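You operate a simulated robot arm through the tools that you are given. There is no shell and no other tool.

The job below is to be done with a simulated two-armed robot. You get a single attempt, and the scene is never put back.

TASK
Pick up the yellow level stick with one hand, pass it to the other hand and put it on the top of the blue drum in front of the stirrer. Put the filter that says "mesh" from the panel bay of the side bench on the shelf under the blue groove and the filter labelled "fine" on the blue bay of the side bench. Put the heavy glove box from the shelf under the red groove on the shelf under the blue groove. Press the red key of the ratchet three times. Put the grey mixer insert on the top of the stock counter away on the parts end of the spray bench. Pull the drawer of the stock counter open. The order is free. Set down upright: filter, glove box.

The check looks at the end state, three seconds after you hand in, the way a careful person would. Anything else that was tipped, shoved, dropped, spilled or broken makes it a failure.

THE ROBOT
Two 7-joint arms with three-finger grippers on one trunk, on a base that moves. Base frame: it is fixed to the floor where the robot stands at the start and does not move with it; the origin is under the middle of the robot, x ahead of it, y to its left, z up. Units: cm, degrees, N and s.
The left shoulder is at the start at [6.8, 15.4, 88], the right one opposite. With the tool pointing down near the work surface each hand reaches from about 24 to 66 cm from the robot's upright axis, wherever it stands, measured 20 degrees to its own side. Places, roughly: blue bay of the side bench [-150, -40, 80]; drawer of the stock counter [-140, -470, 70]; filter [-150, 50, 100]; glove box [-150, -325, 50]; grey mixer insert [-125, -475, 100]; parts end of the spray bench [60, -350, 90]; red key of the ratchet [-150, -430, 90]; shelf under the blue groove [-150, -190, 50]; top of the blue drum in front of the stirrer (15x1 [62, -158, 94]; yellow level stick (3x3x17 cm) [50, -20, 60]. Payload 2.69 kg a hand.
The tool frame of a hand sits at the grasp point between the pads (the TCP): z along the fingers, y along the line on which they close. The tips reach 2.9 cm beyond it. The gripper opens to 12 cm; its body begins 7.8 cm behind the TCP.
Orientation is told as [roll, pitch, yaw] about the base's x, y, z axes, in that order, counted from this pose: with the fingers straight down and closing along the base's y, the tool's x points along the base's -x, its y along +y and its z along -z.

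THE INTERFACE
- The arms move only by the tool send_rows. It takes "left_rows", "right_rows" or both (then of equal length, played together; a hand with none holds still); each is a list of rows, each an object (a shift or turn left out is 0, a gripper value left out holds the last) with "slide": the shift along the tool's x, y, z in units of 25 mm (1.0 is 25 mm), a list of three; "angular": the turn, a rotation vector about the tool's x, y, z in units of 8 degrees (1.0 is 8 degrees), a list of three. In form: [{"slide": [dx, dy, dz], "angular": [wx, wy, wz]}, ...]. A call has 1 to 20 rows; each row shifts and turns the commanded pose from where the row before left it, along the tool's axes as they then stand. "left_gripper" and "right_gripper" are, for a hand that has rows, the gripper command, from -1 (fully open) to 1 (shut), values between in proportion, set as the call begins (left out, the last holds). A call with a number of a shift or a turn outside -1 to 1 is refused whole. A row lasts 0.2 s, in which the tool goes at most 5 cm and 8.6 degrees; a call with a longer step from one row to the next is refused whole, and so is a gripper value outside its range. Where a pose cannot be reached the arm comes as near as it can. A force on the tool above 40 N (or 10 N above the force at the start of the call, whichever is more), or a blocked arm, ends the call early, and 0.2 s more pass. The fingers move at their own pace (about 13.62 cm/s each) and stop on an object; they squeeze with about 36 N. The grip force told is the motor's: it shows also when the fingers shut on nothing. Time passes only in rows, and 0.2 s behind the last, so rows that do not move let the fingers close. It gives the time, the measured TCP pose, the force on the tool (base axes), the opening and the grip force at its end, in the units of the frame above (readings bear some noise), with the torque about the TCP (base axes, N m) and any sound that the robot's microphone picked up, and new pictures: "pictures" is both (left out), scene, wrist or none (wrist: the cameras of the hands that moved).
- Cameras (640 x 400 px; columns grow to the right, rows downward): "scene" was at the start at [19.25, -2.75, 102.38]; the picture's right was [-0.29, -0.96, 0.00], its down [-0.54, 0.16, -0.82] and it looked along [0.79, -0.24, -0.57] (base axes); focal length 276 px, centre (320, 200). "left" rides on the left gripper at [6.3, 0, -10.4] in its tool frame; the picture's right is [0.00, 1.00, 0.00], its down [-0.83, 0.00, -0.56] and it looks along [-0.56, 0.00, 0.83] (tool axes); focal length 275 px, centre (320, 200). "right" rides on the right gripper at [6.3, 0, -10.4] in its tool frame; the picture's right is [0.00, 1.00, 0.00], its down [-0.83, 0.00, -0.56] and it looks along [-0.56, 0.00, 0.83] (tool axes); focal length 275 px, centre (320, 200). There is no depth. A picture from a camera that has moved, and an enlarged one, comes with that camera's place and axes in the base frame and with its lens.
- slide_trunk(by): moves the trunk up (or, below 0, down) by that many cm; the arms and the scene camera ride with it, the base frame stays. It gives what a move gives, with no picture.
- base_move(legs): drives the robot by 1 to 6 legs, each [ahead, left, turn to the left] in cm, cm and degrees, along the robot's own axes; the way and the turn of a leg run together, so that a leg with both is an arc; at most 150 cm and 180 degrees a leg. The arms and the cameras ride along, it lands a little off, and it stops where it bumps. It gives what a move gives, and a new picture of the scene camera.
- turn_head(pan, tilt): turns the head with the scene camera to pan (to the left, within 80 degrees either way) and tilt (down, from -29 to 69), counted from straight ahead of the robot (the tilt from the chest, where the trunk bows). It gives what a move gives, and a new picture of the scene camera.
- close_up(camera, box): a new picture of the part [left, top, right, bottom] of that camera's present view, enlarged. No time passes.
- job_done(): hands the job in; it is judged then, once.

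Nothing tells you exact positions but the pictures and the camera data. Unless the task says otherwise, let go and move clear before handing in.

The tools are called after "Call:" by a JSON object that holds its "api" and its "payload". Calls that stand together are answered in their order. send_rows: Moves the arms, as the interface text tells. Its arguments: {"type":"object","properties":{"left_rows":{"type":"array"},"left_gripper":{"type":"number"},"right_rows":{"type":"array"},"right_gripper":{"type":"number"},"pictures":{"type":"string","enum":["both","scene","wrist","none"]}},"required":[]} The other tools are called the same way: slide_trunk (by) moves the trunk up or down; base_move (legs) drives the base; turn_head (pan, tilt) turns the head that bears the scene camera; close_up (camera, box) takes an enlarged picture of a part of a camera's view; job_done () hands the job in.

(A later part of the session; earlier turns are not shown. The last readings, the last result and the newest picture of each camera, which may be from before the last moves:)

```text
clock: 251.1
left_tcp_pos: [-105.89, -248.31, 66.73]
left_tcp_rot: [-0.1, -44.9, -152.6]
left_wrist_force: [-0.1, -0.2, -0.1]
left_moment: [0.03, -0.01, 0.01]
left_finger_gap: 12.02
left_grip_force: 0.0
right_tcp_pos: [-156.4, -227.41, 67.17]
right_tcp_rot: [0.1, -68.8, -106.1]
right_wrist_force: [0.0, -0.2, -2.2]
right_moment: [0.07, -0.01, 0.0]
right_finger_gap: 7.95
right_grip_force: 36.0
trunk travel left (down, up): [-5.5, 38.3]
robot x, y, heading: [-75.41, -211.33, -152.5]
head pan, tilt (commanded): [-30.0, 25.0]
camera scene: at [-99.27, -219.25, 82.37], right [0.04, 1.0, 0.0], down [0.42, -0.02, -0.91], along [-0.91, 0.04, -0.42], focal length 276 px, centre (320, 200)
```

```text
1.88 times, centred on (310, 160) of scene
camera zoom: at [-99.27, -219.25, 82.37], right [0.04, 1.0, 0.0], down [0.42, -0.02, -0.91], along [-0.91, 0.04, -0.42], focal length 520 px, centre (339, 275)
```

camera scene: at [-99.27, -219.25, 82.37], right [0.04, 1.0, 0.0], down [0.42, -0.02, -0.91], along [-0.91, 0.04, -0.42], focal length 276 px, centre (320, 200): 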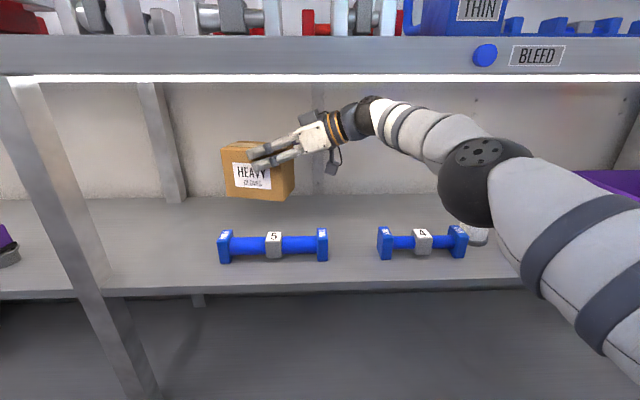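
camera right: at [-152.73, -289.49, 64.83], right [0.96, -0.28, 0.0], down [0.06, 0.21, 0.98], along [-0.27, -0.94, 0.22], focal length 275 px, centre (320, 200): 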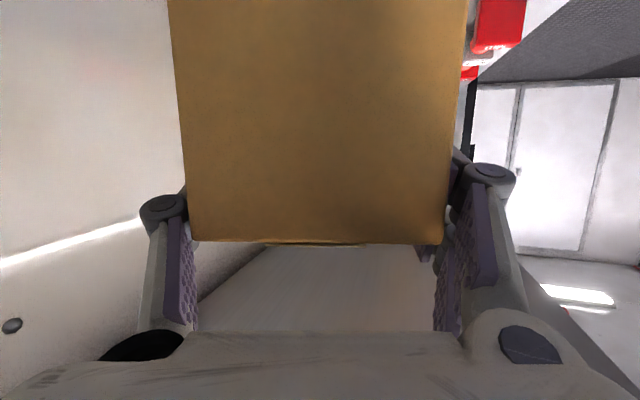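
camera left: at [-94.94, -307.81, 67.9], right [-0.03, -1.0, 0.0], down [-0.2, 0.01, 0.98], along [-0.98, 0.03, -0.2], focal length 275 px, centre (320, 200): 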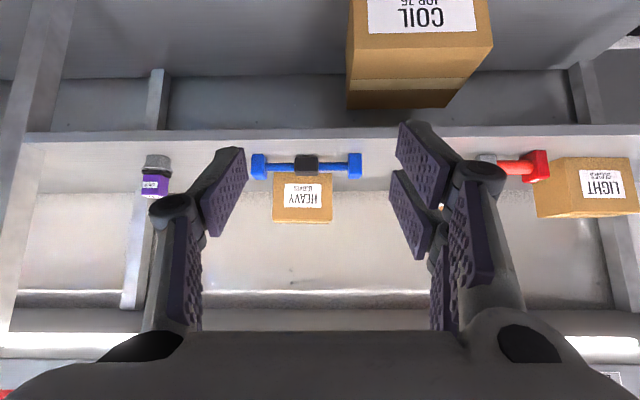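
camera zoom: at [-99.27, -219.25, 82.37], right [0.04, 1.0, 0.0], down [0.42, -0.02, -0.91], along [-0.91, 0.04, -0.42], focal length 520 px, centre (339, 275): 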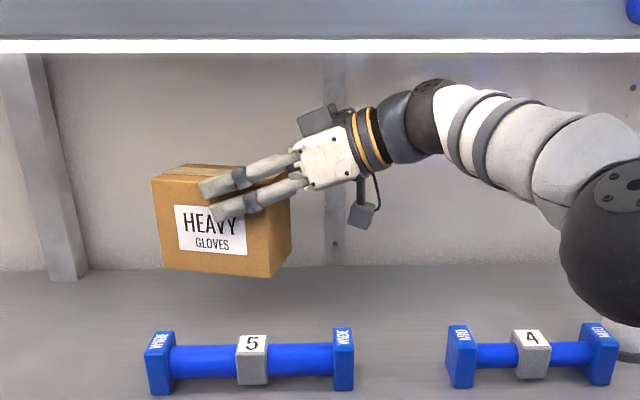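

Behind the dumbbell and clear of MESH. Lowering the box.

Call:
{"api": "send_rows", "payload": {"right_rows": [{"slide": [0.6, 0, 0.233]}, {"slide": [0.6, 0, 0.233]}, {"slide": [0.6, 0, 0.233]}, {"slide": [0.5, 0, 0.194]}]}}

Call:
{"api": "close_up", "payload": {"camera": "scene", "box": [180, 60, 520, 280]}}

```text
clock: 252.1
left_tcp_pos: [-105.92, -248.33, 66.81]
left_tcp_rot: [-0.1, -44.8, -152.6]
left_wrist_force: [0.2, 1.3, -0.4]
left_moment: [-0.02, 0.01, -0.01]
left_finger_gap: 11.98
left_grip_force: 0.3
right_tcp_pos: [-156.24, -227.44, 60.7]
right_tcp_rot: [0.0, -68.7, -106.1]
right_wrist_force: [0.5, -0.4, -3.5]
right_moment: [0.08, 0.0, -0.03]
right_finger_gap: 7.99
right_grip_force: 36.1
trunk travel left (down, up): [-5.5, 38.3]
robot x, y, heading: [-75.41, -211.37, -152.2]
head pan, tilt (commanded): [-30.0, 25.0]
camera scene: at [-99.26, -219.25, 82.37], right [0.04, 1.0, 0.0], down [0.42, -0.02, -0.91], along [-0.91, 0.04, -0.42], focal length 276 px, centre (320, 200)
camera right: at [-152.96, -215.88, 58.54], right [0.96, -0.28, 0.0], down [0.06, 0.21, 0.98], along [-0.27, -0.94, 0.22], focal length 275 px, centre (320, 200)
```

scene: 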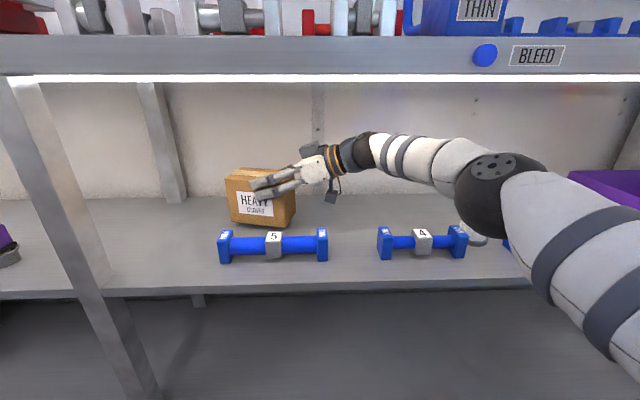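
right: 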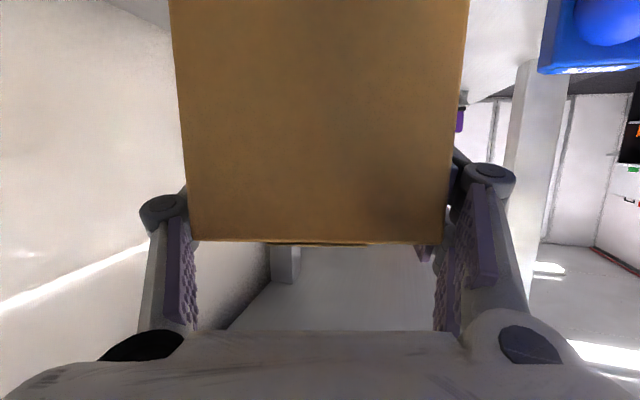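

```text
1.82 times, centred on (350, 170) of scene
camera zoom: at [-99.26, -219.25, 82.37], right [0.04, 1.0, 0.0], down [0.42, -0.02, -0.91], along [-0.91, 0.04, -0.42], focal length 502 px, centre (266, 254)
```

zoom: 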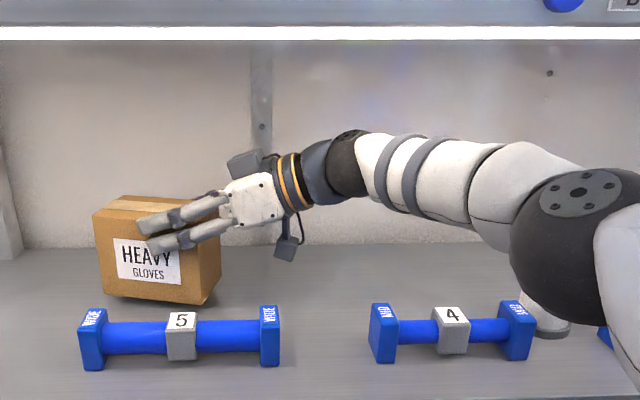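

Call:
{"api": "send_rows", "payload": {"right_rows": [{"slide": [0.15, 0, 0.057]}, {"slide": [0.15, 0, 0.057]}], "pictures": "none"}}

Call:
{"api": "send_rows", "payload": {"right_rows": [{"slide": [0.11, 0, 0.042]}], "pictures": "none"}}

Call:
{"api": "send_rows", "payload": {"right_rows": [{"slide": [0.11, 0, 0.042]}], "pictures": "none"}}

```text
clock: 252.7
left_tcp_pos: [-105.93, -248.32, 66.88]
left_tcp_rot: [0.0, -44.9, -152.6]
left_wrist_force: [0.4, 0.3, -0.2]
left_moment: [0.02, -0.01, 0.02]
left_finger_gap: 12.02
left_grip_force: 0.1
right_tcp_pos: [-156.31, -227.28, 59.95]
right_tcp_rot: [0.2, -68.9, -106.1]
right_wrist_force: [-0.2, -0.7, -3.5]
right_moment: [0.04, -0.07, -0.01]
right_finger_gap: 7.97
right_grip_force: 36.0
trunk travel left (down, up): [-5.5, 38.3]
robot x, y, heading: [-75.23, -210.91, -152.0]
head pan, tilt (commanded): [-30.0, 25.0]
```

```text
clock: 253.1
left_tcp_pos: [-105.85, -248.27, 66.78]
left_tcp_rot: [-0.1, -45.0, -152.5]
left_wrist_force: [0.5, -0.5, -0.2]
left_moment: [0.0, 0.02, -0.02]
left_finger_gap: 12.02
left_grip_force: 0.1
right_tcp_pos: [-156.35, -227.31, 59.66]
right_tcp_rot: [0.1, -68.8, -106.2]
right_wrist_force: [-0.3, -0.7, -2.3]
right_moment: [0.08, -0.01, -0.01]
right_finger_gap: 7.97
right_grip_force: 35.5
trunk travel left (down, up): [-5.5, 38.3]
robot x, y, heading: [-75.15, -211.31, -152.1]
head pan, tilt (commanded): [-30.0, 25.0]
```

```text
clock: 253.5
left_tcp_pos: [-105.88, -248.28, 66.81]
left_tcp_rot: [0.0, -44.9, -152.6]
left_wrist_force: [-1.3, -0.5, -1.0]
left_moment: [0.02, 0.02, -0.01]
left_finger_gap: 11.99
left_grip_force: 0.1
right_tcp_pos: [-156.48, -227.27, 59.36]
right_tcp_rot: [0.1, -68.9, -106.0]
right_wrist_force: [-0.1, 0.7, -1.3]
right_moment: [0.05, -0.04, 0.0]
right_finger_gap: 7.96
right_grip_force: 35.7
trunk travel left (down, up): [-5.5, 38.3]
robot x, y, heading: [-75.38, -211.48, -152.0]
head pan, tilt (commanded): [-30.0, 25.0]
```

Call:
{"api": "send_rows", "payload": {"right_rows": [{"slide": [0.09, 0, 0.034]}], "pictures": "none"}}

Call:
{"api": "send_rows", "payload": {"right_rows": [{"slide": [0.07, 0, 0.027]}], "pictures": "scene"}}

```text
clock: 253.9
left_tcp_pos: [-105.97, -248.27, 66.81]
left_tcp_rot: [-0.1, -44.9, -152.6]
left_wrist_force: [0.0, 0.2, 0.1]
left_moment: [0.0, -0.02, -0.01]
left_finger_gap: 12.0
left_grip_force: 0.1
right_tcp_pos: [-156.36, -227.28, 59.37]
right_tcp_rot: [-0.1, -69.0, -106.0]
right_wrist_force: [0.2, 0.6, 1.3]
right_moment: [-0.2, 0.2, -0.01]
right_finger_gap: 7.93
right_grip_force: 35.9
trunk travel left (down, up): [-5.5, 38.3]
robot x, y, heading: [-75.05, -211.89, -152.2]
head pan, tilt (commanded): [-30.0, 25.0]
```

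```text
clock: 254.3
left_tcp_pos: [-105.8, -248.33, 66.82]
left_tcp_rot: [-0.1, -44.9, -152.6]
left_wrist_force: [-0.5, 0.6, -0.4]
left_moment: [-0.01, 0.01, 0.0]
left_finger_gap: 11.99
left_grip_force: 0.1
right_tcp_pos: [-156.31, -227.19, 59.39]
right_tcp_rot: [-0.3, -69.0, -105.8]
right_wrist_force: [-0.8, 0.9, 8.8]
right_moment: [-0.04, 0.51, 0.13]
right_finger_gap: 7.98
right_grip_force: 35.8
trunk travel left (down, up): [-5.5, 38.3]
robot x, y, heading: [-75.21, -211.12, -152.1]
head pan, tilt (commanded): [-30.0, 25.0]
camera scene: at [-99.19, -219.23, 82.4], right [0.04, 1.0, 0.0], down [0.42, -0.02, -0.91], along [-0.91, 0.04, -0.42], focal length 276 px, centre (320, 200)
```

scene: 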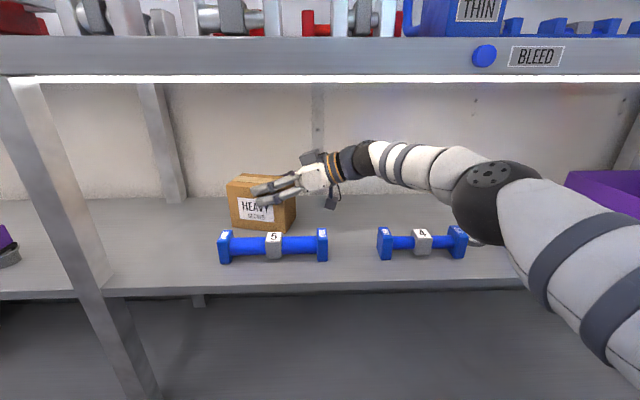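

Contact on the shelf. Opening moderately to release the box.

Call:
{"api": "send_rows", "payload": {"right_rows": [{"slide": [-0.05, 0, -0.02]}, {}], "right_gripper": -0.5, "pictures": "none"}}

Call:
{"api": "send_rows", "payload": {"right_rows": [{}, {}], "right_gripper": -0.9}}

Call:
{"api": "close_up", "payload": {"camera": "scene", "box": [180, 120, 400, 280]}}

```text
clock: 254.9
left_tcp_pos: [-105.88, -248.26, 66.88]
left_tcp_rot: [0.0, -44.9, -152.5]
left_wrist_force: [0.4, -0.1, -0.4]
left_moment: [-0.03, 0.0, 0.03]
left_finger_gap: 11.99
left_grip_force: 0.1
right_tcp_pos: [-156.29, -227.5, 59.22]
right_tcp_rot: [0.1, -68.8, -106.1]
right_wrist_force: [0.3, 0.4, 0.0]
right_moment: [-0.01, 0.0, 0.02]
right_finger_gap: 8.98
right_grip_force: 0.1
trunk travel left (down, up): [-5.5, 38.3]
robot x, y, heading: [-75.25, -211.4, -152.1]
head pan, tilt (commanded): [-30.0, 25.0]
```

```text
clock: 255.5
left_tcp_pos: [-105.97, -248.3, 66.87]
left_tcp_rot: [0.0, -44.9, -152.7]
left_wrist_force: [0.6, -0.3, 0.2]
left_moment: [0.02, -0.04, 0.01]
left_finger_gap: 12.01
left_grip_force: 0.0
right_tcp_pos: [-156.35, -227.44, 59.22]
right_tcp_rot: [0.0, -68.9, -106.1]
right_wrist_force: [0.8, 0.4, 0.1]
right_moment: [0.02, -0.01, 0.0]
right_finger_gap: 11.41
right_grip_force: 0.1
trunk travel left (down, up): [-5.5, 38.3]
robot x, y, heading: [-74.95, -211.29, -152.4]
head pan, tilt (commanded): [-30.0, 25.0]
camera scene: at [-99.25, -219.25, 82.37], right [0.04, 1.0, 0.0], down [0.42, -0.02, -0.91], along [-0.91, 0.04, -0.42], focal length 276 px, centre (320, 200)
camera right: at [-152.99, -215.89, 56.97], right [0.96, -0.27, 0.0], down [0.06, 0.21, 0.98], along [-0.27, -0.94, 0.22], focal length 275 px, centre (320, 200)
```

scene: 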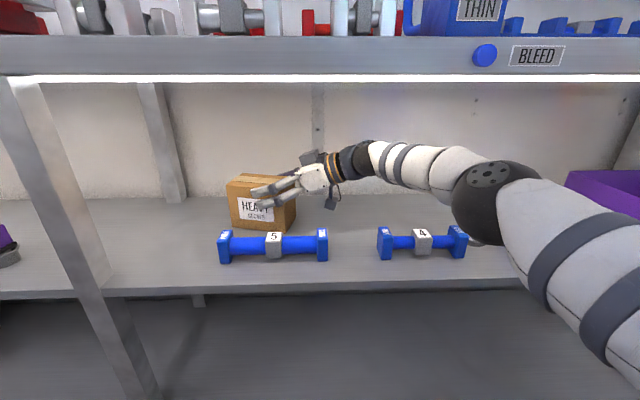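
right: 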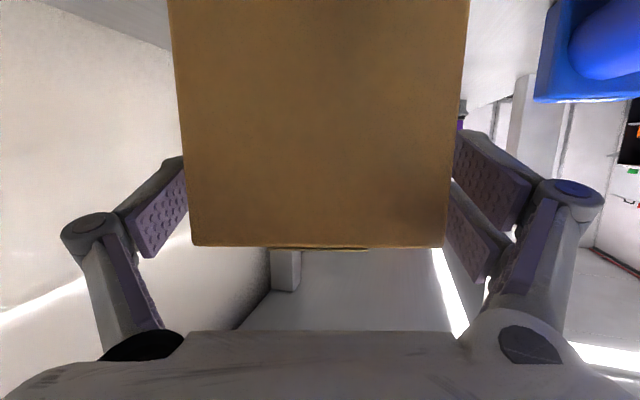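

```text
2.50 times, centred on (290, 200) of scene
camera zoom: at [-99.25, -219.25, 82.37], right [0.04, 1.0, 0.0], down [0.42, -0.02, -0.91], along [-0.91, 0.04, -0.42], focal length 690 px, centre (395, 200)
```

zoom: 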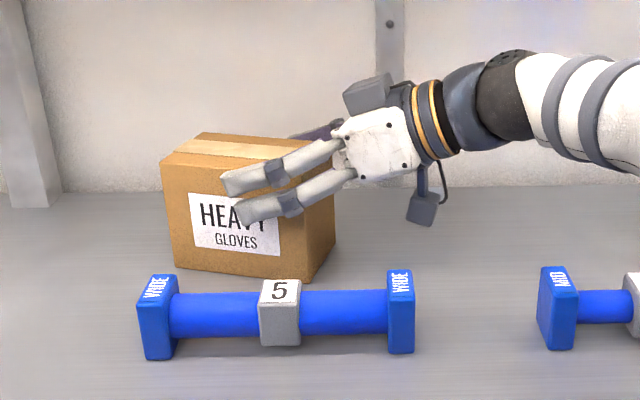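

The glove box stands upright. Raising the hand straight up, then driving straight out.

Call:
{"api": "send_rows", "payload": {"right_rows": [{"slide": [-0.6, 0, -0.23]}, {"slide": [-0.7, 0, -0.27]}, {"slide": [-0.7, 0, -0.27]}, {"slide": [-0.6, 0, -0.23]}], "pictures": "scene"}}

Call:
{"api": "base_move", "payload": {"legs": [[-26.6, 13.8, 0]]}}

```text
clock: 256.5
left_tcp_pos: [-105.79, -248.27, 66.83]
left_tcp_rot: [-0.1, -44.9, -152.6]
left_wrist_force: [0.3, 0.0, 0.0]
left_moment: [-0.04, 0.0, 0.03]
left_finger_gap: 11.98
left_grip_force: 0.1
right_tcp_pos: [-156.23, -227.37, 66.33]
right_tcp_rot: [0.0, -68.9, -106.1]
right_wrist_force: [-0.3, -0.7, -0.3]
right_moment: [0.01, 0.01, -0.04]
right_finger_gap: 11.4
right_grip_force: 0.1
trunk travel left (down, up): [-5.5, 38.3]
robot x, y, heading: [-75.07, -211.75, -152.2]
head pan, tilt (commanded): [-30.0, 25.0]
camera scene: at [-99.24, -219.25, 82.37], right [0.04, 1.0, 0.0], down [0.42, -0.02, -0.91], along [-0.91, 0.04, -0.42], focal length 276 px, centre (320, 200)
```

scene: 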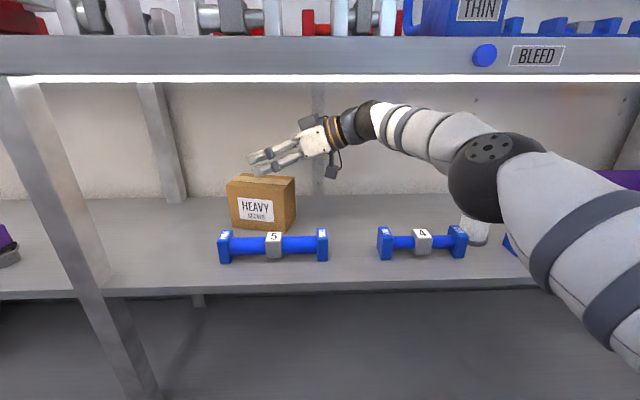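

```text
clock: 258.6
left_tcp_pos: [-76.28, -248.67, 66.93]
left_tcp_rot: [0.0, -44.9, -152.6]
left_wrist_force: [1.9, -0.3, -0.1]
left_moment: [0.01, 0.0, 0.0]
left_finger_gap: 11.98
left_grip_force: 0.0
right_tcp_pos: [-126.59, -227.61, 66.05]
right_tcp_rot: [0.1, -68.9, -106.2]
right_wrist_force: [0.4, -0.1, 0.5]
right_moment: [0.03, 0.01, 0.01]
right_finger_gap: 11.42
right_grip_force: 0.0
trunk travel left (down, up): [-5.5, 38.3]
robot x, y, heading: [-45.29, -211.79, -152.2]
head pan, tilt (commanded): [-30.0, 25.0]
camera scene: at [-69.72, -219.61, 82.37], right [0.04, 1.0, 0.0], down [0.42, -0.02, -0.91], along [-0.91, 0.04, -0.42], focal length 276 px, centre (320, 200)
```

scene: 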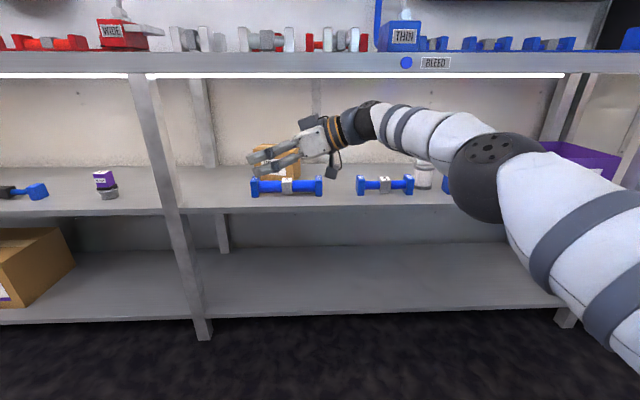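

Both shelf items are done. Now I'll fold the arms to neutral and raise the trunk before heading to the stock counter.

Call:
{"api": "base_move", "payload": {"legs": [[-10, 0, -27]]}}

Call:
{"api": "slide_trunk", "payload": {"by": 25}}

Call:
{"api": "send_rows", "payload": {"right_rows": [{"angular": [0.93, 0, 0.36]}, {"angular": [0.93, 0, 0.36]}, {"angular": [0.93, 0, 0.36]}, {"angular": [0.93, 0, 0.36]}, {"angular": [0.93, 0, 0.36]}, {"angular": [0.7, 0, 0.27]}, {}, {}], "left_rows": [{"angular": [0, 0.5, 0]}, {"angular": [0, 0.5, 0]}, {"angular": [0, 0.5, 0]}, {"angular": [0, 0.5, 0]}, {"angular": [0, 0.5, 0]}, {"angular": [0, 0.5, 0]}, {}, {}], "left_gripper": 0, "right_gripper": 0, "pictures": "scene"}}

```text
clock: 260.3
left_tcp_pos: [-80.07, -228.07, 66.8]
left_tcp_rot: [-0.1, -44.9, -179.6]
left_wrist_force: [0.6, -1.7, 0.5]
left_moment: [-0.01, 0.02, 0.02]
left_finger_gap: 12.01
left_grip_force: 0.1
right_tcp_pos: [-115.28, -186.43, 66.19]
right_tcp_rot: [0.1, -68.7, -133.1]
right_wrist_force: [0.9, -0.2, 0.5]
right_moment: [0.01, -0.03, 0.01]
right_finger_gap: 11.39
right_grip_force: 0.1
trunk travel left (down, up): [-5.5, 38.3]
robot x, y, heading: [-35.81, -209.55, -179.5]
head pan, tilt (commanded): [-30.0, 25.0]
camera scene: at [-60.83, -205.16, 82.37], right [0.49, 0.87, 0.0], down [0.37, -0.21, -0.91], along [-0.79, 0.44, -0.42], focal length 276 px, centre (320, 200)
```

scene: 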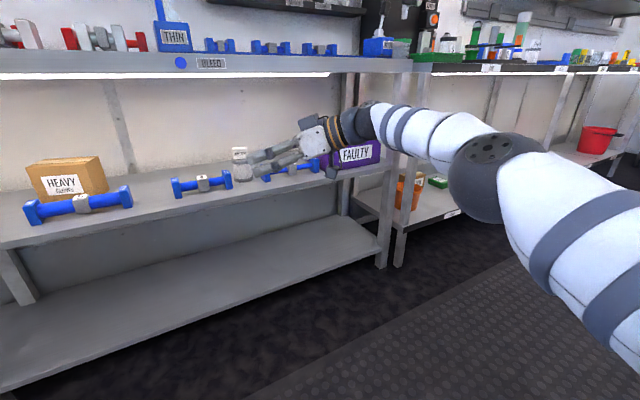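

```text
clock: 262.9
left_tcp_pos: [-80.14, -228.11, 91.78]
left_tcp_rot: [-0.1, -44.9, -179.6]
left_wrist_force: [-0.2, -0.1, 0.1]
left_moment: [0.05, -0.01, 0.0]
left_finger_gap: 12.01
left_grip_force: 0.1
right_tcp_pos: [-107.6, -186.5, 110.22]
right_tcp_rot: [-48.1, -74.9, -87.0]
right_wrist_force: [-0.2, 0.8, -0.5]
right_moment: [-0.02, 0.0, 0.02]
right_finger_gap: 11.42
right_grip_force: 0.0
trunk travel left (down, up): [-30.5, 13.3]
robot x, y, heading: [-35.96, -209.48, -179.3]
head pan, tilt (commanded): [-30.0, 25.0]
```

```text
clock: 264.7
left_tcp_pos: [-80.12, -228.12, 91.91]
left_tcp_rot: [-0.1, -20.8, -179.8]
left_wrist_force: [0.5, -0.3, 0.6]
left_moment: [0.0, 0.03, -0.02]
left_finger_gap: 6.02
left_grip_force: 0.0
right_tcp_pos: [-115.28, -184.74, 113.71]
right_tcp_rot: [-0.8, -84.5, -178.3]
right_wrist_force: [-0.5, 0.2, -0.4]
right_moment: [-0.01, 0.02, -0.02]
right_finger_gap: 5.99
right_grip_force: 0.1
right hand out of reach, approached as far as the arm can: row 1, 2, 3, 4, 5
trunk travel left (down, up): [-30.5, 13.3]
robot x, y, heading: [-36.01, -209.23, -179.3]
head pan, tilt (commanded): [-30.0, 25.0]
camera scene: at [-52.82, -205.07, 109.33], right [0.49, 0.87, 0.0], down [0.37, -0.21, -0.91], along [-0.79, 0.44, -0.42], focal length 276 px, centre (320, 200)
```

scene: 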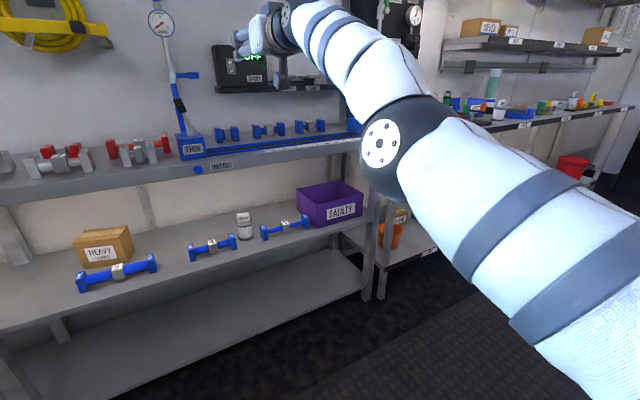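

MESH and the glove box are both visible upright on the shelf. Bringing the right hand back to pointing down and tucked.

Call:
{"api": "send_rows", "payload": {"right_rows": [{"slide": [0, 0, -1]}, {"slide": [0, 0, -1]}, {"slide": [0, 0, -1]}, {"slide": [0, 0, -1]}, {"angular": [0, 1, 0]}, {"angular": [0, 1, 0]}, {"angular": [0, 1, 0]}, {"angular": [0, 1, 0]}, {"angular": [0, 1, 0]}, {"angular": [0, 1, 0]}, {"angular": [0, 1, 0]}, {"angular": [0, 1, 0]}, {"angular": [0, 1, 0]}, {"angular": [0, 1, 0]}, {"angular": [0, 0.5, 0]}, {"slide": [0, 0, 0.8]}, {"slide": [0, 0, 0.8]}, {"slide": [0, 0, 0.8]}], "left_rows": [{}, {}, {}, {}, {"angular": [0, 0.5, 0]}, {"angular": [0, 0.5, 0]}, {"angular": [0, 0.5, 0]}, {"angular": [0, 0.5, 0]}, {"angular": [0, 0.5, 0]}, {}, {}, {}, {}, {}, {}, {}, {}, {}], "pictures": "scene"}}

```text
clock: 268.5
left_tcp_pos: [-80.05, -228.09, 91.73]
left_tcp_rot: [0.0, -0.9, -179.8]
left_wrist_force: [-0.2, 0.1, -0.3]
left_moment: [0.01, 0.01, 0.03]
left_finger_gap: 6.0
left_grip_force: 0.0
right_tcp_pos: [-95.49, -183.79, 97.12]
right_tcp_rot: [0.2, -13.3, -179.7]
right_wrist_force: [0.2, 0.8, 1.3]
right_moment: [0.02, -0.02, 0.0]
right_finger_gap: 5.99
right_grip_force: 0.0
right hand out of reach, approached as far as the arm can: row 1, 2, 3, 4, 5, 6, 7, 8, 9, 10, 11, 12, 13, 14, 15
trunk travel left (down, up): [-30.5, 13.3]
robot x, y, heading: [-35.98, -209.65, -179.6]
head pan, tilt (commanded): [-30.0, 25.0]
camera scene: at [-52.83, -205.06, 109.32], right [0.49, 0.87, 0.0], down [0.37, -0.21, -0.91], along [-0.79, 0.44, -0.42], focal length 276 px, centre (320, 200)
```

scene: 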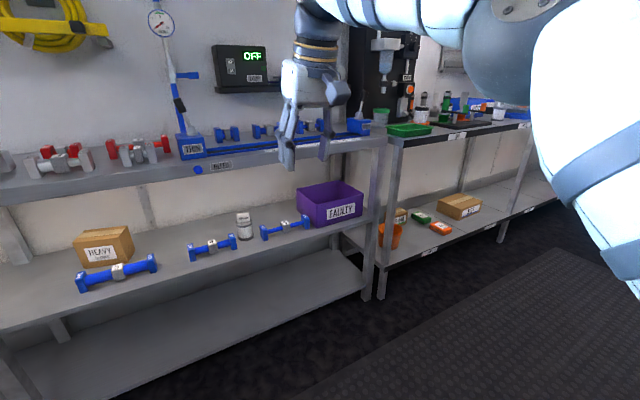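

Driving left along the aisle toward the ratchet and stock counter.

Call:
{"api": "turn_head", "payload": {"pan": 20, "tilt": 25}}

Call:
{"api": "base_move", "payload": {"legs": [[0, 150, 0], [0, 50, 0]]}}

```text
clock: 269.7
left_tcp_pos: [-80.17, -228.19, 91.81]
left_tcp_rot: [-0.1, -0.9, -179.9]
left_wrist_force: [0.1, 0.3, 0.4]
left_moment: [-0.01, 0.01, 0.01]
left_finger_gap: 6.01
left_grip_force: 0.1
right_tcp_pos: [-95.45, -183.93, 97.16]
right_tcp_rot: [0.2, -13.3, -179.7]
right_wrist_force: [-0.2, 0.6, -0.5]
right_moment: [-0.01, 0.03, -0.04]
right_finger_gap: 6.0
right_grip_force: 0.1
trunk travel left (down, up): [-30.5, 13.3]
robot x, y, heading: [-35.48, -209.07, -179.5]
head pan, tilt (commanded): [20.0, 25.0]
camera scene: at [-53.42, -212.82, 109.33], right [-0.35, 0.94, 0.0], down [0.4, 0.15, -0.91], along [-0.85, -0.32, -0.42], focal length 276 px, centre (320, 200)
```

scene: 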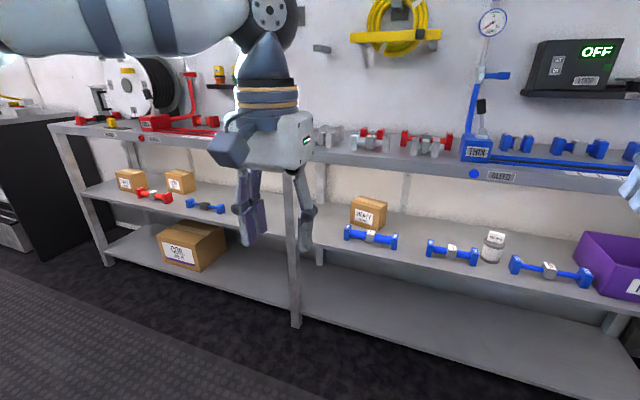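

```text
clock: 285.0
left_tcp_pos: [-78.9, -423.27, 91.78]
left_tcp_rot: [-0.2, -1.0, 179.7]
left_wrist_force: [0.5, 0.1, -0.3]
left_moment: [0.0, -0.03, -0.05]
left_finger_gap: 6.0
left_grip_force: 0.1
right_tcp_pos: [-93.86, -378.89, 97.13]
right_tcp_rot: [0.1, -13.3, 179.7]
right_wrist_force: [-0.3, 0.0, -0.5]
right_moment: [-0.02, 0.03, -0.01]
right_finger_gap: 6.0
right_grip_force: 0.1
trunk travel left (down, up): [-30.5, 13.3]
robot x, y, heading: [-34.51, -404.63, -180.1]
head pan, tilt (commanded): [20.0, 25.0]
camera scene: at [-52.13, -408.28, 109.32], right [-0.34, 0.94, 0.0], down [0.4, 0.15, -0.91], along [-0.85, -0.31, -0.42], focal length 276 px, centre (320, 200)
```

scene: 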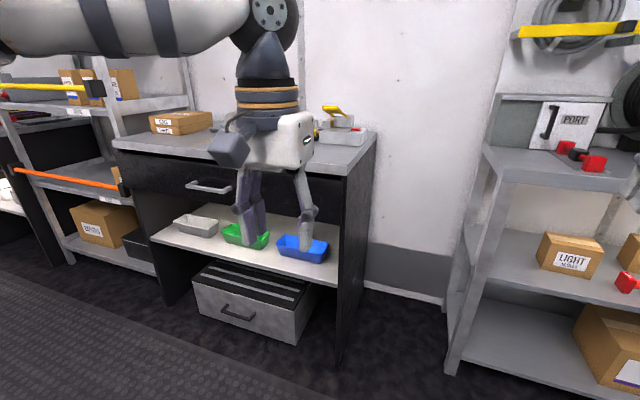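

Call:
{"api": "close_up", "payload": {"camera": "scene", "box": [290, 90, 400, 170]}}

Call:
{"api": "close_up", "payload": {"camera": "scene", "box": [100, 90, 300, 260]}}

```text
5.00 times, centred on (345, 130) of scene
camera zoom: at [-52.13, -408.28, 109.32], right [-0.34, 0.94, 0.0], down [0.4, 0.15, -0.91], along [-0.85, -0.31, -0.42], focal length 1380 px, centre (195, 550)
```

zoom: 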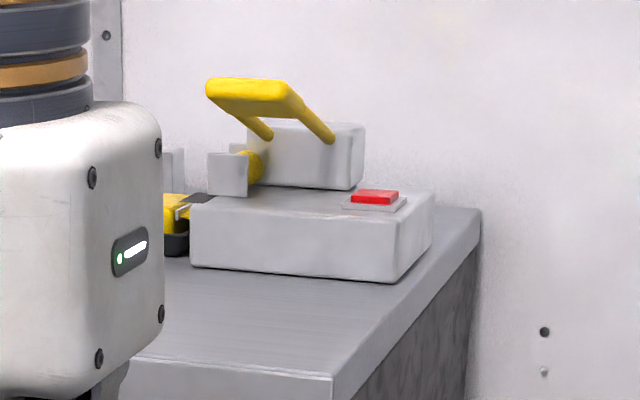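

```text
2.35 times, centred on (200, 175) of scene
camera zoom: at [-52.13, -408.28, 109.32], right [-0.34, 0.94, 0.0], down [0.4, 0.15, -0.91], along [-0.85, -0.31, -0.42], focal length 650 px, centre (602, 259)
```

zoom: 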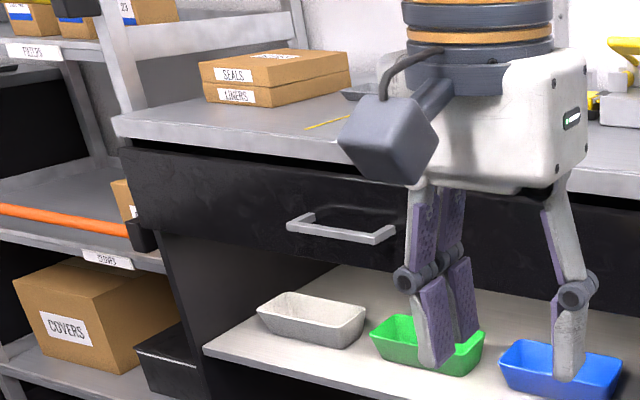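

I see the ratchet (yellow lever, red key) on the stock counter, and the drawer handle. I'll shift left to see the whole counter top.

Call:
{"api": "base_move", "payload": {"legs": [[0, 55, 0]]}}

Call:
{"api": "turn_head", "payload": {"pan": -10, "tilt": 28}}

```text
clock: 289.7
left_tcp_pos: [-79.74, -477.43, 91.76]
left_tcp_rot: [-0.1, -0.9, 178.5]
left_wrist_force: [0.7, 0.0, 0.2]
left_moment: [0.04, 0.0, 0.0]
left_finger_gap: 6.0
left_grip_force: 0.1
right_tcp_pos: [-93.74, -432.6, 97.17]
right_tcp_rot: [0.2, -13.3, 178.6]
right_wrist_force: [0.3, -0.1, -0.5]
right_moment: [0.02, 0.02, -0.01]
right_finger_gap: 6.02
right_grip_force: 0.0
trunk travel left (down, up): [-30.5, 13.3]
robot x, y, heading: [-35.18, -460.28, 179.1]
head pan, tilt (commanded): [20.0, 25.0]
camera scene: at [-52.71, -463.0, 109.33], right [-0.32, 0.95, 0.0], down [0.4, 0.14, -0.91], along [-0.86, -0.29, -0.42], focal length 276 px, centre (320, 200)
```

scene: 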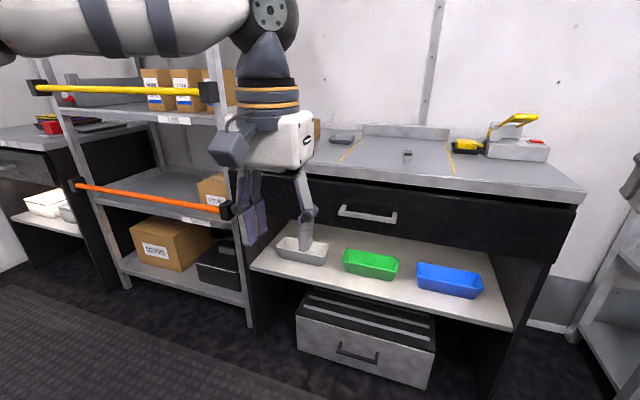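

```text
clock: 290.6
left_tcp_pos: [-79.86, -477.58, 91.82]
left_tcp_rot: [-0.1, -0.9, 178.3]
left_wrist_force: [-0.8, -0.2, -0.3]
left_moment: [0.01, -0.03, 0.0]
left_finger_gap: 6.01
left_grip_force: 0.0
right_tcp_pos: [-93.83, -432.62, 97.1]
right_tcp_rot: [0.2, -13.3, 178.5]
right_wrist_force: [-0.2, 0.3, 0.8]
right_moment: [0.02, -0.01, 0.02]
right_finger_gap: 5.98
right_grip_force: 0.0
trunk travel left (down, up): [-30.5, 13.3]
robot x, y, heading: [-35.52, -460.13, 179.0]
head pan, tilt (commanded): [-10.0, 28.0]
camera scene: at [-52.94, -458.25, 108.85], right [0.19, 0.98, 0.0], down [0.46, -0.09, -0.88], along [-0.87, 0.17, -0.47], focal length 276 px, centre (320, 200)
```

scene: 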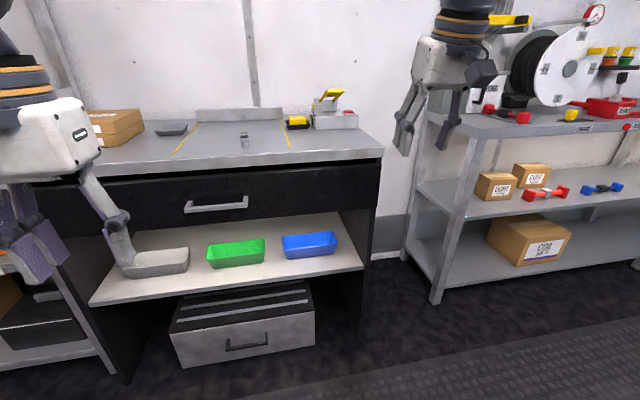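

Call:
{"api": "close_up", "payload": {"camera": "scene", "box": [140, 80, 380, 230]}}

Call:
{"api": "close_up", "payload": {"camera": "scene", "box": [210, 90, 310, 160]}}

Call:
{"api": "close_up", "payload": {"camera": "scene", "box": [280, 70, 380, 145]}}

```text
2.67 times, centred on (260, 155) of scene
camera zoom: at [-52.94, -458.25, 108.85], right [0.19, 0.98, 0.0], down [0.46, -0.09, -0.88], along [-0.87, 0.17, -0.47], focal length 736 px, centre (480, 320)
```

zoom: 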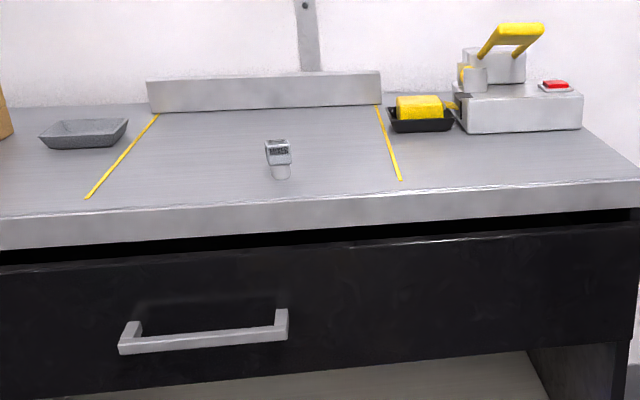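

```text
5.71 times, centred on (260, 125) of scene
camera zoom: at [-52.94, -458.25, 108.85], right [0.19, 0.98, 0.0], down [0.46, -0.09, -0.88], along [-0.87, 0.17, -0.47], focal length 1578 px, centre (663, 629)
```

zoom: 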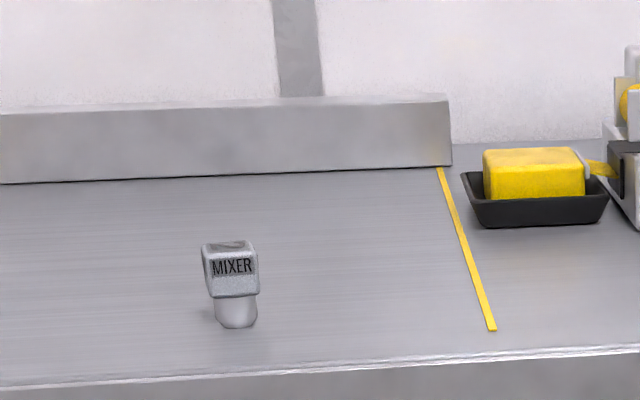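

```text
5.33 times, centred on (330, 108) of scene
camera zoom: at [-52.94, -458.25, 108.85], right [0.19, 0.98, 0.0], down [0.46, -0.09, -0.88], along [-0.87, 0.17, -0.47], focal length 1472 px, centre (267, 693)
```

zoom: 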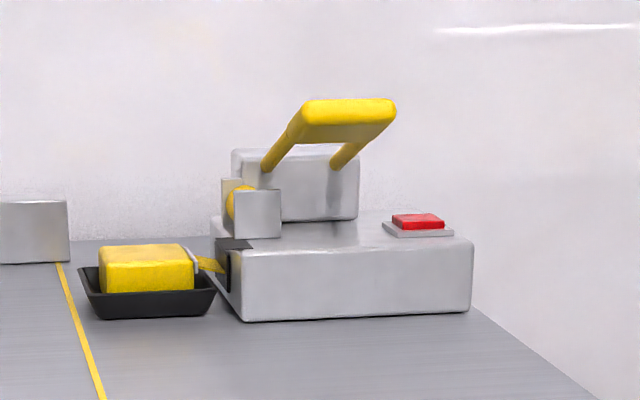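

I've located: red key ≈[-147.6, -430, 91], MIXER insert ≈[-133, -464.5] on the counter (z≈85, front edge x≈-124), drawer handle ≈[-121, -473, 72.6]. Raise the trunk and approach with both hands high.

Call:
{"api": "slide_trunk", "payload": {"by": 13}}

Call:
{"api": "base_move", "payload": {"legs": [[0, -12, 1], [35, 0, 0]]}}

Call:
{"api": "turn_head", "payload": {"pan": 0, "tilt": 35}}

```text
clock: 292.2
left_tcp_pos: [-79.87, -477.55, 104.67]
left_tcp_rot: [-0.1, -0.8, 178.4]
left_wrist_force: [-0.7, 0.7, -0.4]
left_moment: [-0.03, 0.0, -0.05]
left_finger_gap: 6.0
left_grip_force: 0.1
right_tcp_pos: [-87.97, -432.7, 122.97]
right_tcp_rot: [0.3, -26.3, 178.5]
right_wrist_force: [0.0, 0.0, -1.2]
right_moment: [0.0, -0.06, 0.01]
right_finger_gap: 5.99
right_grip_force: 0.0
trunk travel left (down, up): [-43.5, 0.3]
robot x, y, heading: [-35.14, -460.12, 178.9]
head pan, tilt (commanded): [-10.0, 28.0]
```

```text
clock: 295.6
left_tcp_pos: [-113.72, -466.69, 104.76]
left_tcp_rot: [-0.1, -1.0, 179.7]
left_wrist_force: [0.1, -0.2, -0.3]
left_moment: [0.06, -0.03, 0.01]
left_finger_gap: 6.0
left_grip_force: 0.0
right_tcp_pos: [-122.81, -422.14, 123.12]
right_tcp_rot: [0.4, -26.6, 179.7]
right_wrist_force: [-0.5, -0.6, 0.2]
right_moment: [-0.01, -0.02, 0.0]
right_finger_gap: 6.02
right_grip_force: 0.1
trunk travel left (down, up): [-43.5, 0.3]
robot x, y, heading: [-69.51, -448.23, -179.9]
head pan, tilt (commanded): [-10.0, 28.0]
camera scene: at [-78.65, -446.81, 123.55], right [0.17, 0.99, 0.0], down [0.46, -0.08, -0.88], along [-0.87, 0.15, -0.47], focal length 276 px, centre (320, 200)
```

scene: 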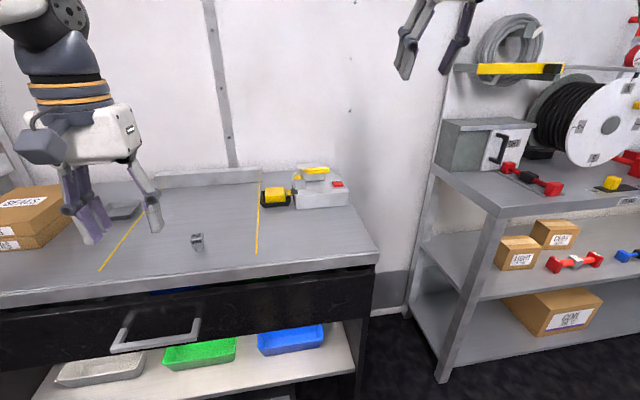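

```text
clock: 296.3
left_tcp_pos: [-113.64, -466.72, 104.74]
left_tcp_rot: [-0.1, -0.9, 179.7]
left_wrist_force: [-0.2, -0.1, -0.2]
left_moment: [-0.01, -0.02, 0.02]
left_finger_gap: 6.01
left_grip_force: 0.1
right_tcp_pos: [-122.79, -422.04, 123.2]
right_tcp_rot: [0.5, -26.5, 179.7]
right_wrist_force: [0.3, 1.2, -0.2]
right_moment: [0.0, -0.01, 0.01]
right_finger_gap: 6.0
right_grip_force: 0.0
trunk travel left (down, up): [-43.5, 0.3]
robot x, y, heading: [-70.02, -448.19, -179.6]
head pan, tilt (commanded): [0.0, 35.0]
camera scene: at [-78.43, -448.39, 122.45], right [0.0, 1.0, 0.0], down [0.57, 0.0, -0.82], along [-0.82, 0.0, -0.57], focal length 276 px, centre (320, 200)
```

scene: 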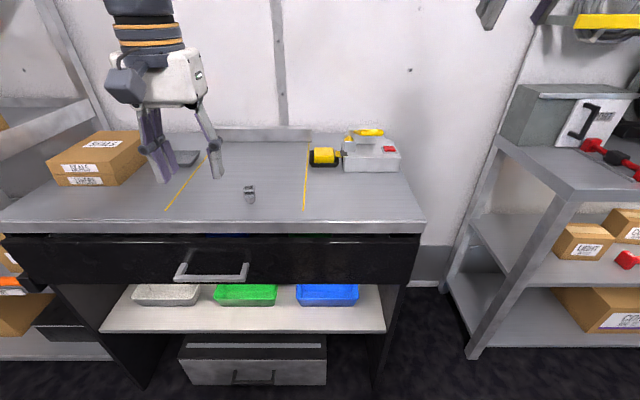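

Call:
{"api": "close_up", "payload": {"camera": "scene", "box": [300, 110, 420, 185]}}

Call:
{"api": "close_up", "payload": {"camera": "scene", "box": [190, 160, 310, 235]}}

Call:
{"api": "close_up", "payload": {"camera": "scene", "box": [150, 230, 310, 330]}}

```text
5.33 times, centred on (360, 148) of scene
camera zoom: at [-78.43, -448.39, 122.45], right [0.0, 1.0, 0.0], down [0.57, 0.0, -0.82], along [-0.82, 0.0, -0.57], focal length 1472 px, centre (107, 480)
```

zoom: 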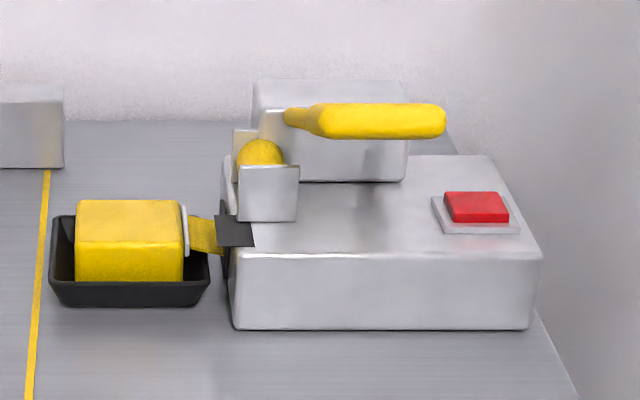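

```text
5.33 times, centred on (250, 198) of scene
camera zoom: at [-78.43, -448.39, 122.45], right [0.0, 1.0, 0.0], down [0.57, 0.0, -0.82], along [-0.82, 0.0, -0.57], focal length 1472 px, centre (693, 213)
```

zoom: 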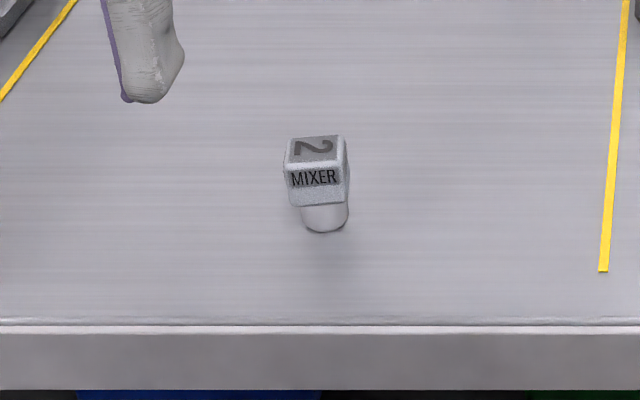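

```text
4.00 times, centred on (230, 280) of scene
camera zoom: at [-78.43, -448.39, 122.45], right [0.0, 1.0, 0.0], down [0.57, 0.0, -0.82], along [-0.82, 0.0, -0.57], focal length 1104 px, centre (680, -120)
```

zoom: 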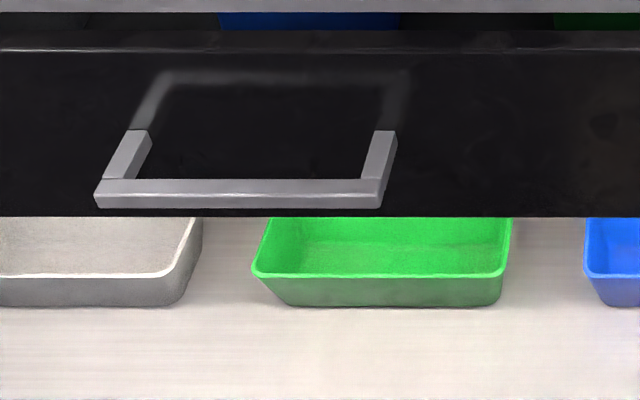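

Key top ≈[-147.6, -429.7, 91.3]; insert block ≈[-130.5, -464.3, 88–90]; handle bar ≈[-118, -472.4, 74.2]. Drive forward 18 cm and bring the closed right hand over the key.

Call:
{"api": "base_move", "payload": {"legs": [[18, 0, 0]]}}

Call:
{"api": "send_rows", "payload": {"right_rows": [{"slide": [0.2, 0.6, 0.8]}, {"slide": [0.2, 0.6, 0.8]}, {"slide": [0.2, 0.6, 0.8]}, {"slide": [0.2, 0.6, 0.8]}, {"slide": [0.2, 0.6, 0.8]}], "right_gripper": 1}}

```text
clock: 297.8
left_tcp_pos: [-131.38, -466.63, 104.82]
left_tcp_rot: [-0.1, -0.9, 179.7]
left_wrist_force: [-0.2, 0.1, 0.0]
left_moment: [0.03, 0.0, -0.02]
left_finger_gap: 6.0
left_grip_force: 0.1
right_tcp_pos: [-140.61, -422.1, 123.18]
right_tcp_rot: [0.3, -26.6, 179.7]
right_wrist_force: [-0.1, 0.4, 0.1]
right_moment: [0.0, 0.01, 0.02]
right_finger_gap: 5.99
right_grip_force: 0.1
trunk travel left (down, up): [-43.5, 0.3]
robot x, y, heading: [-87.16, -447.82, -179.8]
head pan, tilt (commanded): [0.0, 35.0]
camera scene: at [-96.12, -448.43, 122.45], right [0.0, 1.0, 0.0], down [0.57, 0.0, -0.82], along [-0.82, 0.0, -0.57], focal length 276 px, centre (320, 200)
```

scene: 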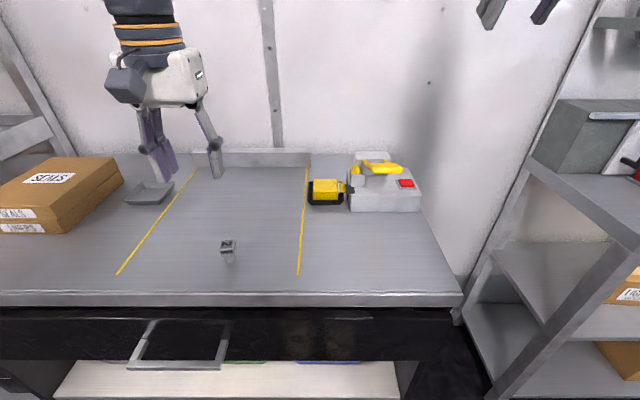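

```text
clock: 299.0
left_tcp_pos: [-131.4, -466.77, 104.79]
left_tcp_rot: [-0.1, -0.9, 179.7]
left_wrist_force: [0.0, 0.5, 0.1]
left_moment: [-0.01, 0.04, -0.01]
left_finger_gap: 5.98
left_grip_force: 0.1
right_tcp_pos: [-142.78, -429.49, 112.88]
right_tcp_rot: [0.4, -26.6, 179.6]
right_wrist_force: [-0.1, 0.5, 0.1]
right_moment: [0.02, 0.01, -0.02]
right_finger_gap: 0.0
right_grip_force: 28.2
trunk travel left (down, up): [-43.5, 0.3]
robot x, y, heading: [-86.97, -448.48, -179.6]
head pan, tilt (commanded): [0.0, 35.0]
camera scene: at [-96.11, -448.46, 122.44], right [0.0, 1.0, 0.0], down [0.57, 0.0, -0.82], along [-0.82, 0.0, -0.57], focal length 276 px, centre (320, 200)
camera right: at [-132.47, -429.66, 119.34], right [0.0, -1.0, 0.0], down [-0.49, 0.0, 0.87], along [-0.87, 0.0, -0.49], focal length 275 px, centre (320, 200)
```

scene: 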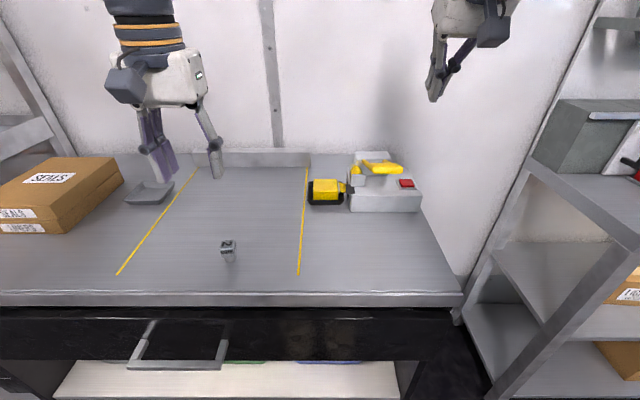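
right: 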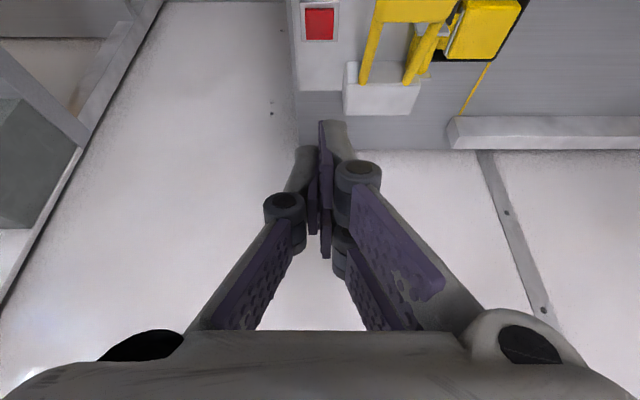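

The palm could touch the lever at this tilt, so I'll make the hand more vertical (pitch ≈ -8°) and creep the base 3 cm closer.

Call:
{"api": "base_move", "payload": {"legs": [[3, 0, 0]]}}

Call:
{"api": "send_rows", "payload": {"right_rows": [{"angular": [0, 0.8, 0]}, {"angular": [0, 0.8, 0]}, {"angular": [0, 0.7, 0]}, {"slide": [0, -0.2, 0.6]}, {"slide": [0, 0, 0.8]}, {"slide": [0, 0, 0.8]}]}}

```text
clock: 299.9
left_tcp_pos: [-134.38, -466.64, 104.8]
left_tcp_rot: [-0.1, -1.0, 179.6]
left_wrist_force: [-1.6, -0.1, 0.2]
left_moment: [-0.02, -0.01, -0.01]
left_finger_gap: 6.03
left_grip_force: 0.0
right_tcp_pos: [-145.68, -429.49, 113.05]
right_tcp_rot: [0.3, -26.6, 179.6]
right_wrist_force: [-1.0, -0.5, -0.3]
right_moment: [0.0, 0.0, 0.0]
right_finger_gap: 0.0
right_grip_force: 28.0
trunk travel left (down, up): [-43.5, 0.3]
robot x, y, heading: [-89.96, -448.24, -179.9]
head pan, tilt (commanded): [0.0, 35.0]
camera scene: at [-99.14, -448.42, 122.46], right [0.0, 1.0, 0.0], down [0.57, 0.0, -0.82], along [-0.82, 0.0, -0.57], focal length 276 px, centre (320, 200)
```

scene: 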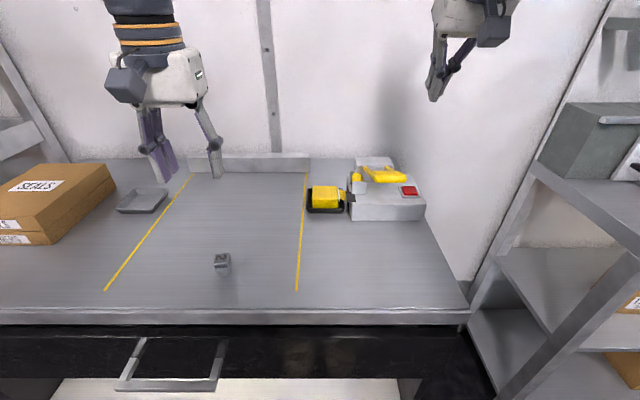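

```text
clock: 301.3
left_tcp_pos: [-134.49, -466.57, 104.82]
left_tcp_rot: [-0.1, -0.9, 179.6]
left_wrist_force: [0.9, 0.5, -0.7]
left_moment: [-0.01, 0.0, -0.01]
left_finger_gap: 6.01
left_grip_force: 0.1
right_tcp_pos: [-144.08, -428.91, 106.21]
right_tcp_rot: [0.3, -8.1, 179.8]
right_wrist_force: [0.0, -0.2, 0.4]
right_moment: [-0.03, 0.02, 0.03]
right_finger_gap: 0.02
right_grip_force: 28.3
right hand out of reach, approached as far as the arm can: row 2, 3
trunk travel left (down, up): [-43.5, 0.3]
robot x, y, heading: [-90.17, -448.36, -179.7]
head pan, tilt (commanded): [0.0, 35.0]
camera scene: at [-99.15, -448.41, 122.44], right [0.0, 1.0, 0.0], down [0.57, 0.0, -0.82], along [-0.82, 0.0, -0.57], focal length 276 px, centre (320, 200)
camera right: at [-136.42, -428.91, 115.48], right [0.0, -1.0, 0.0], down [-0.74, 0.0, 0.67], along [-0.67, 0.0, -0.74], focal length 275 px, centre (320, 200)
```

scene: 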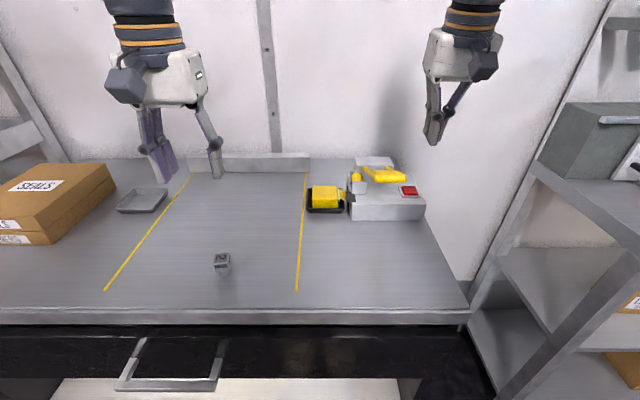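
right: 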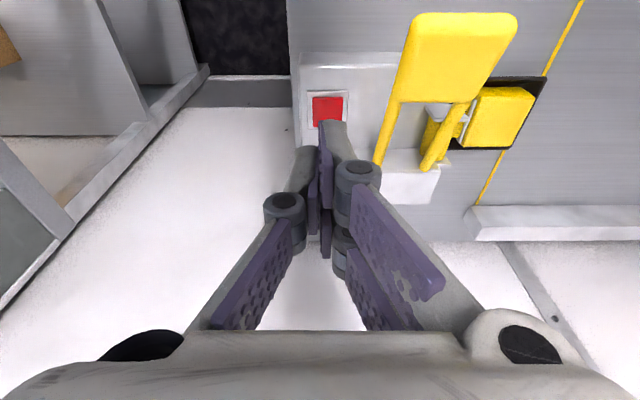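

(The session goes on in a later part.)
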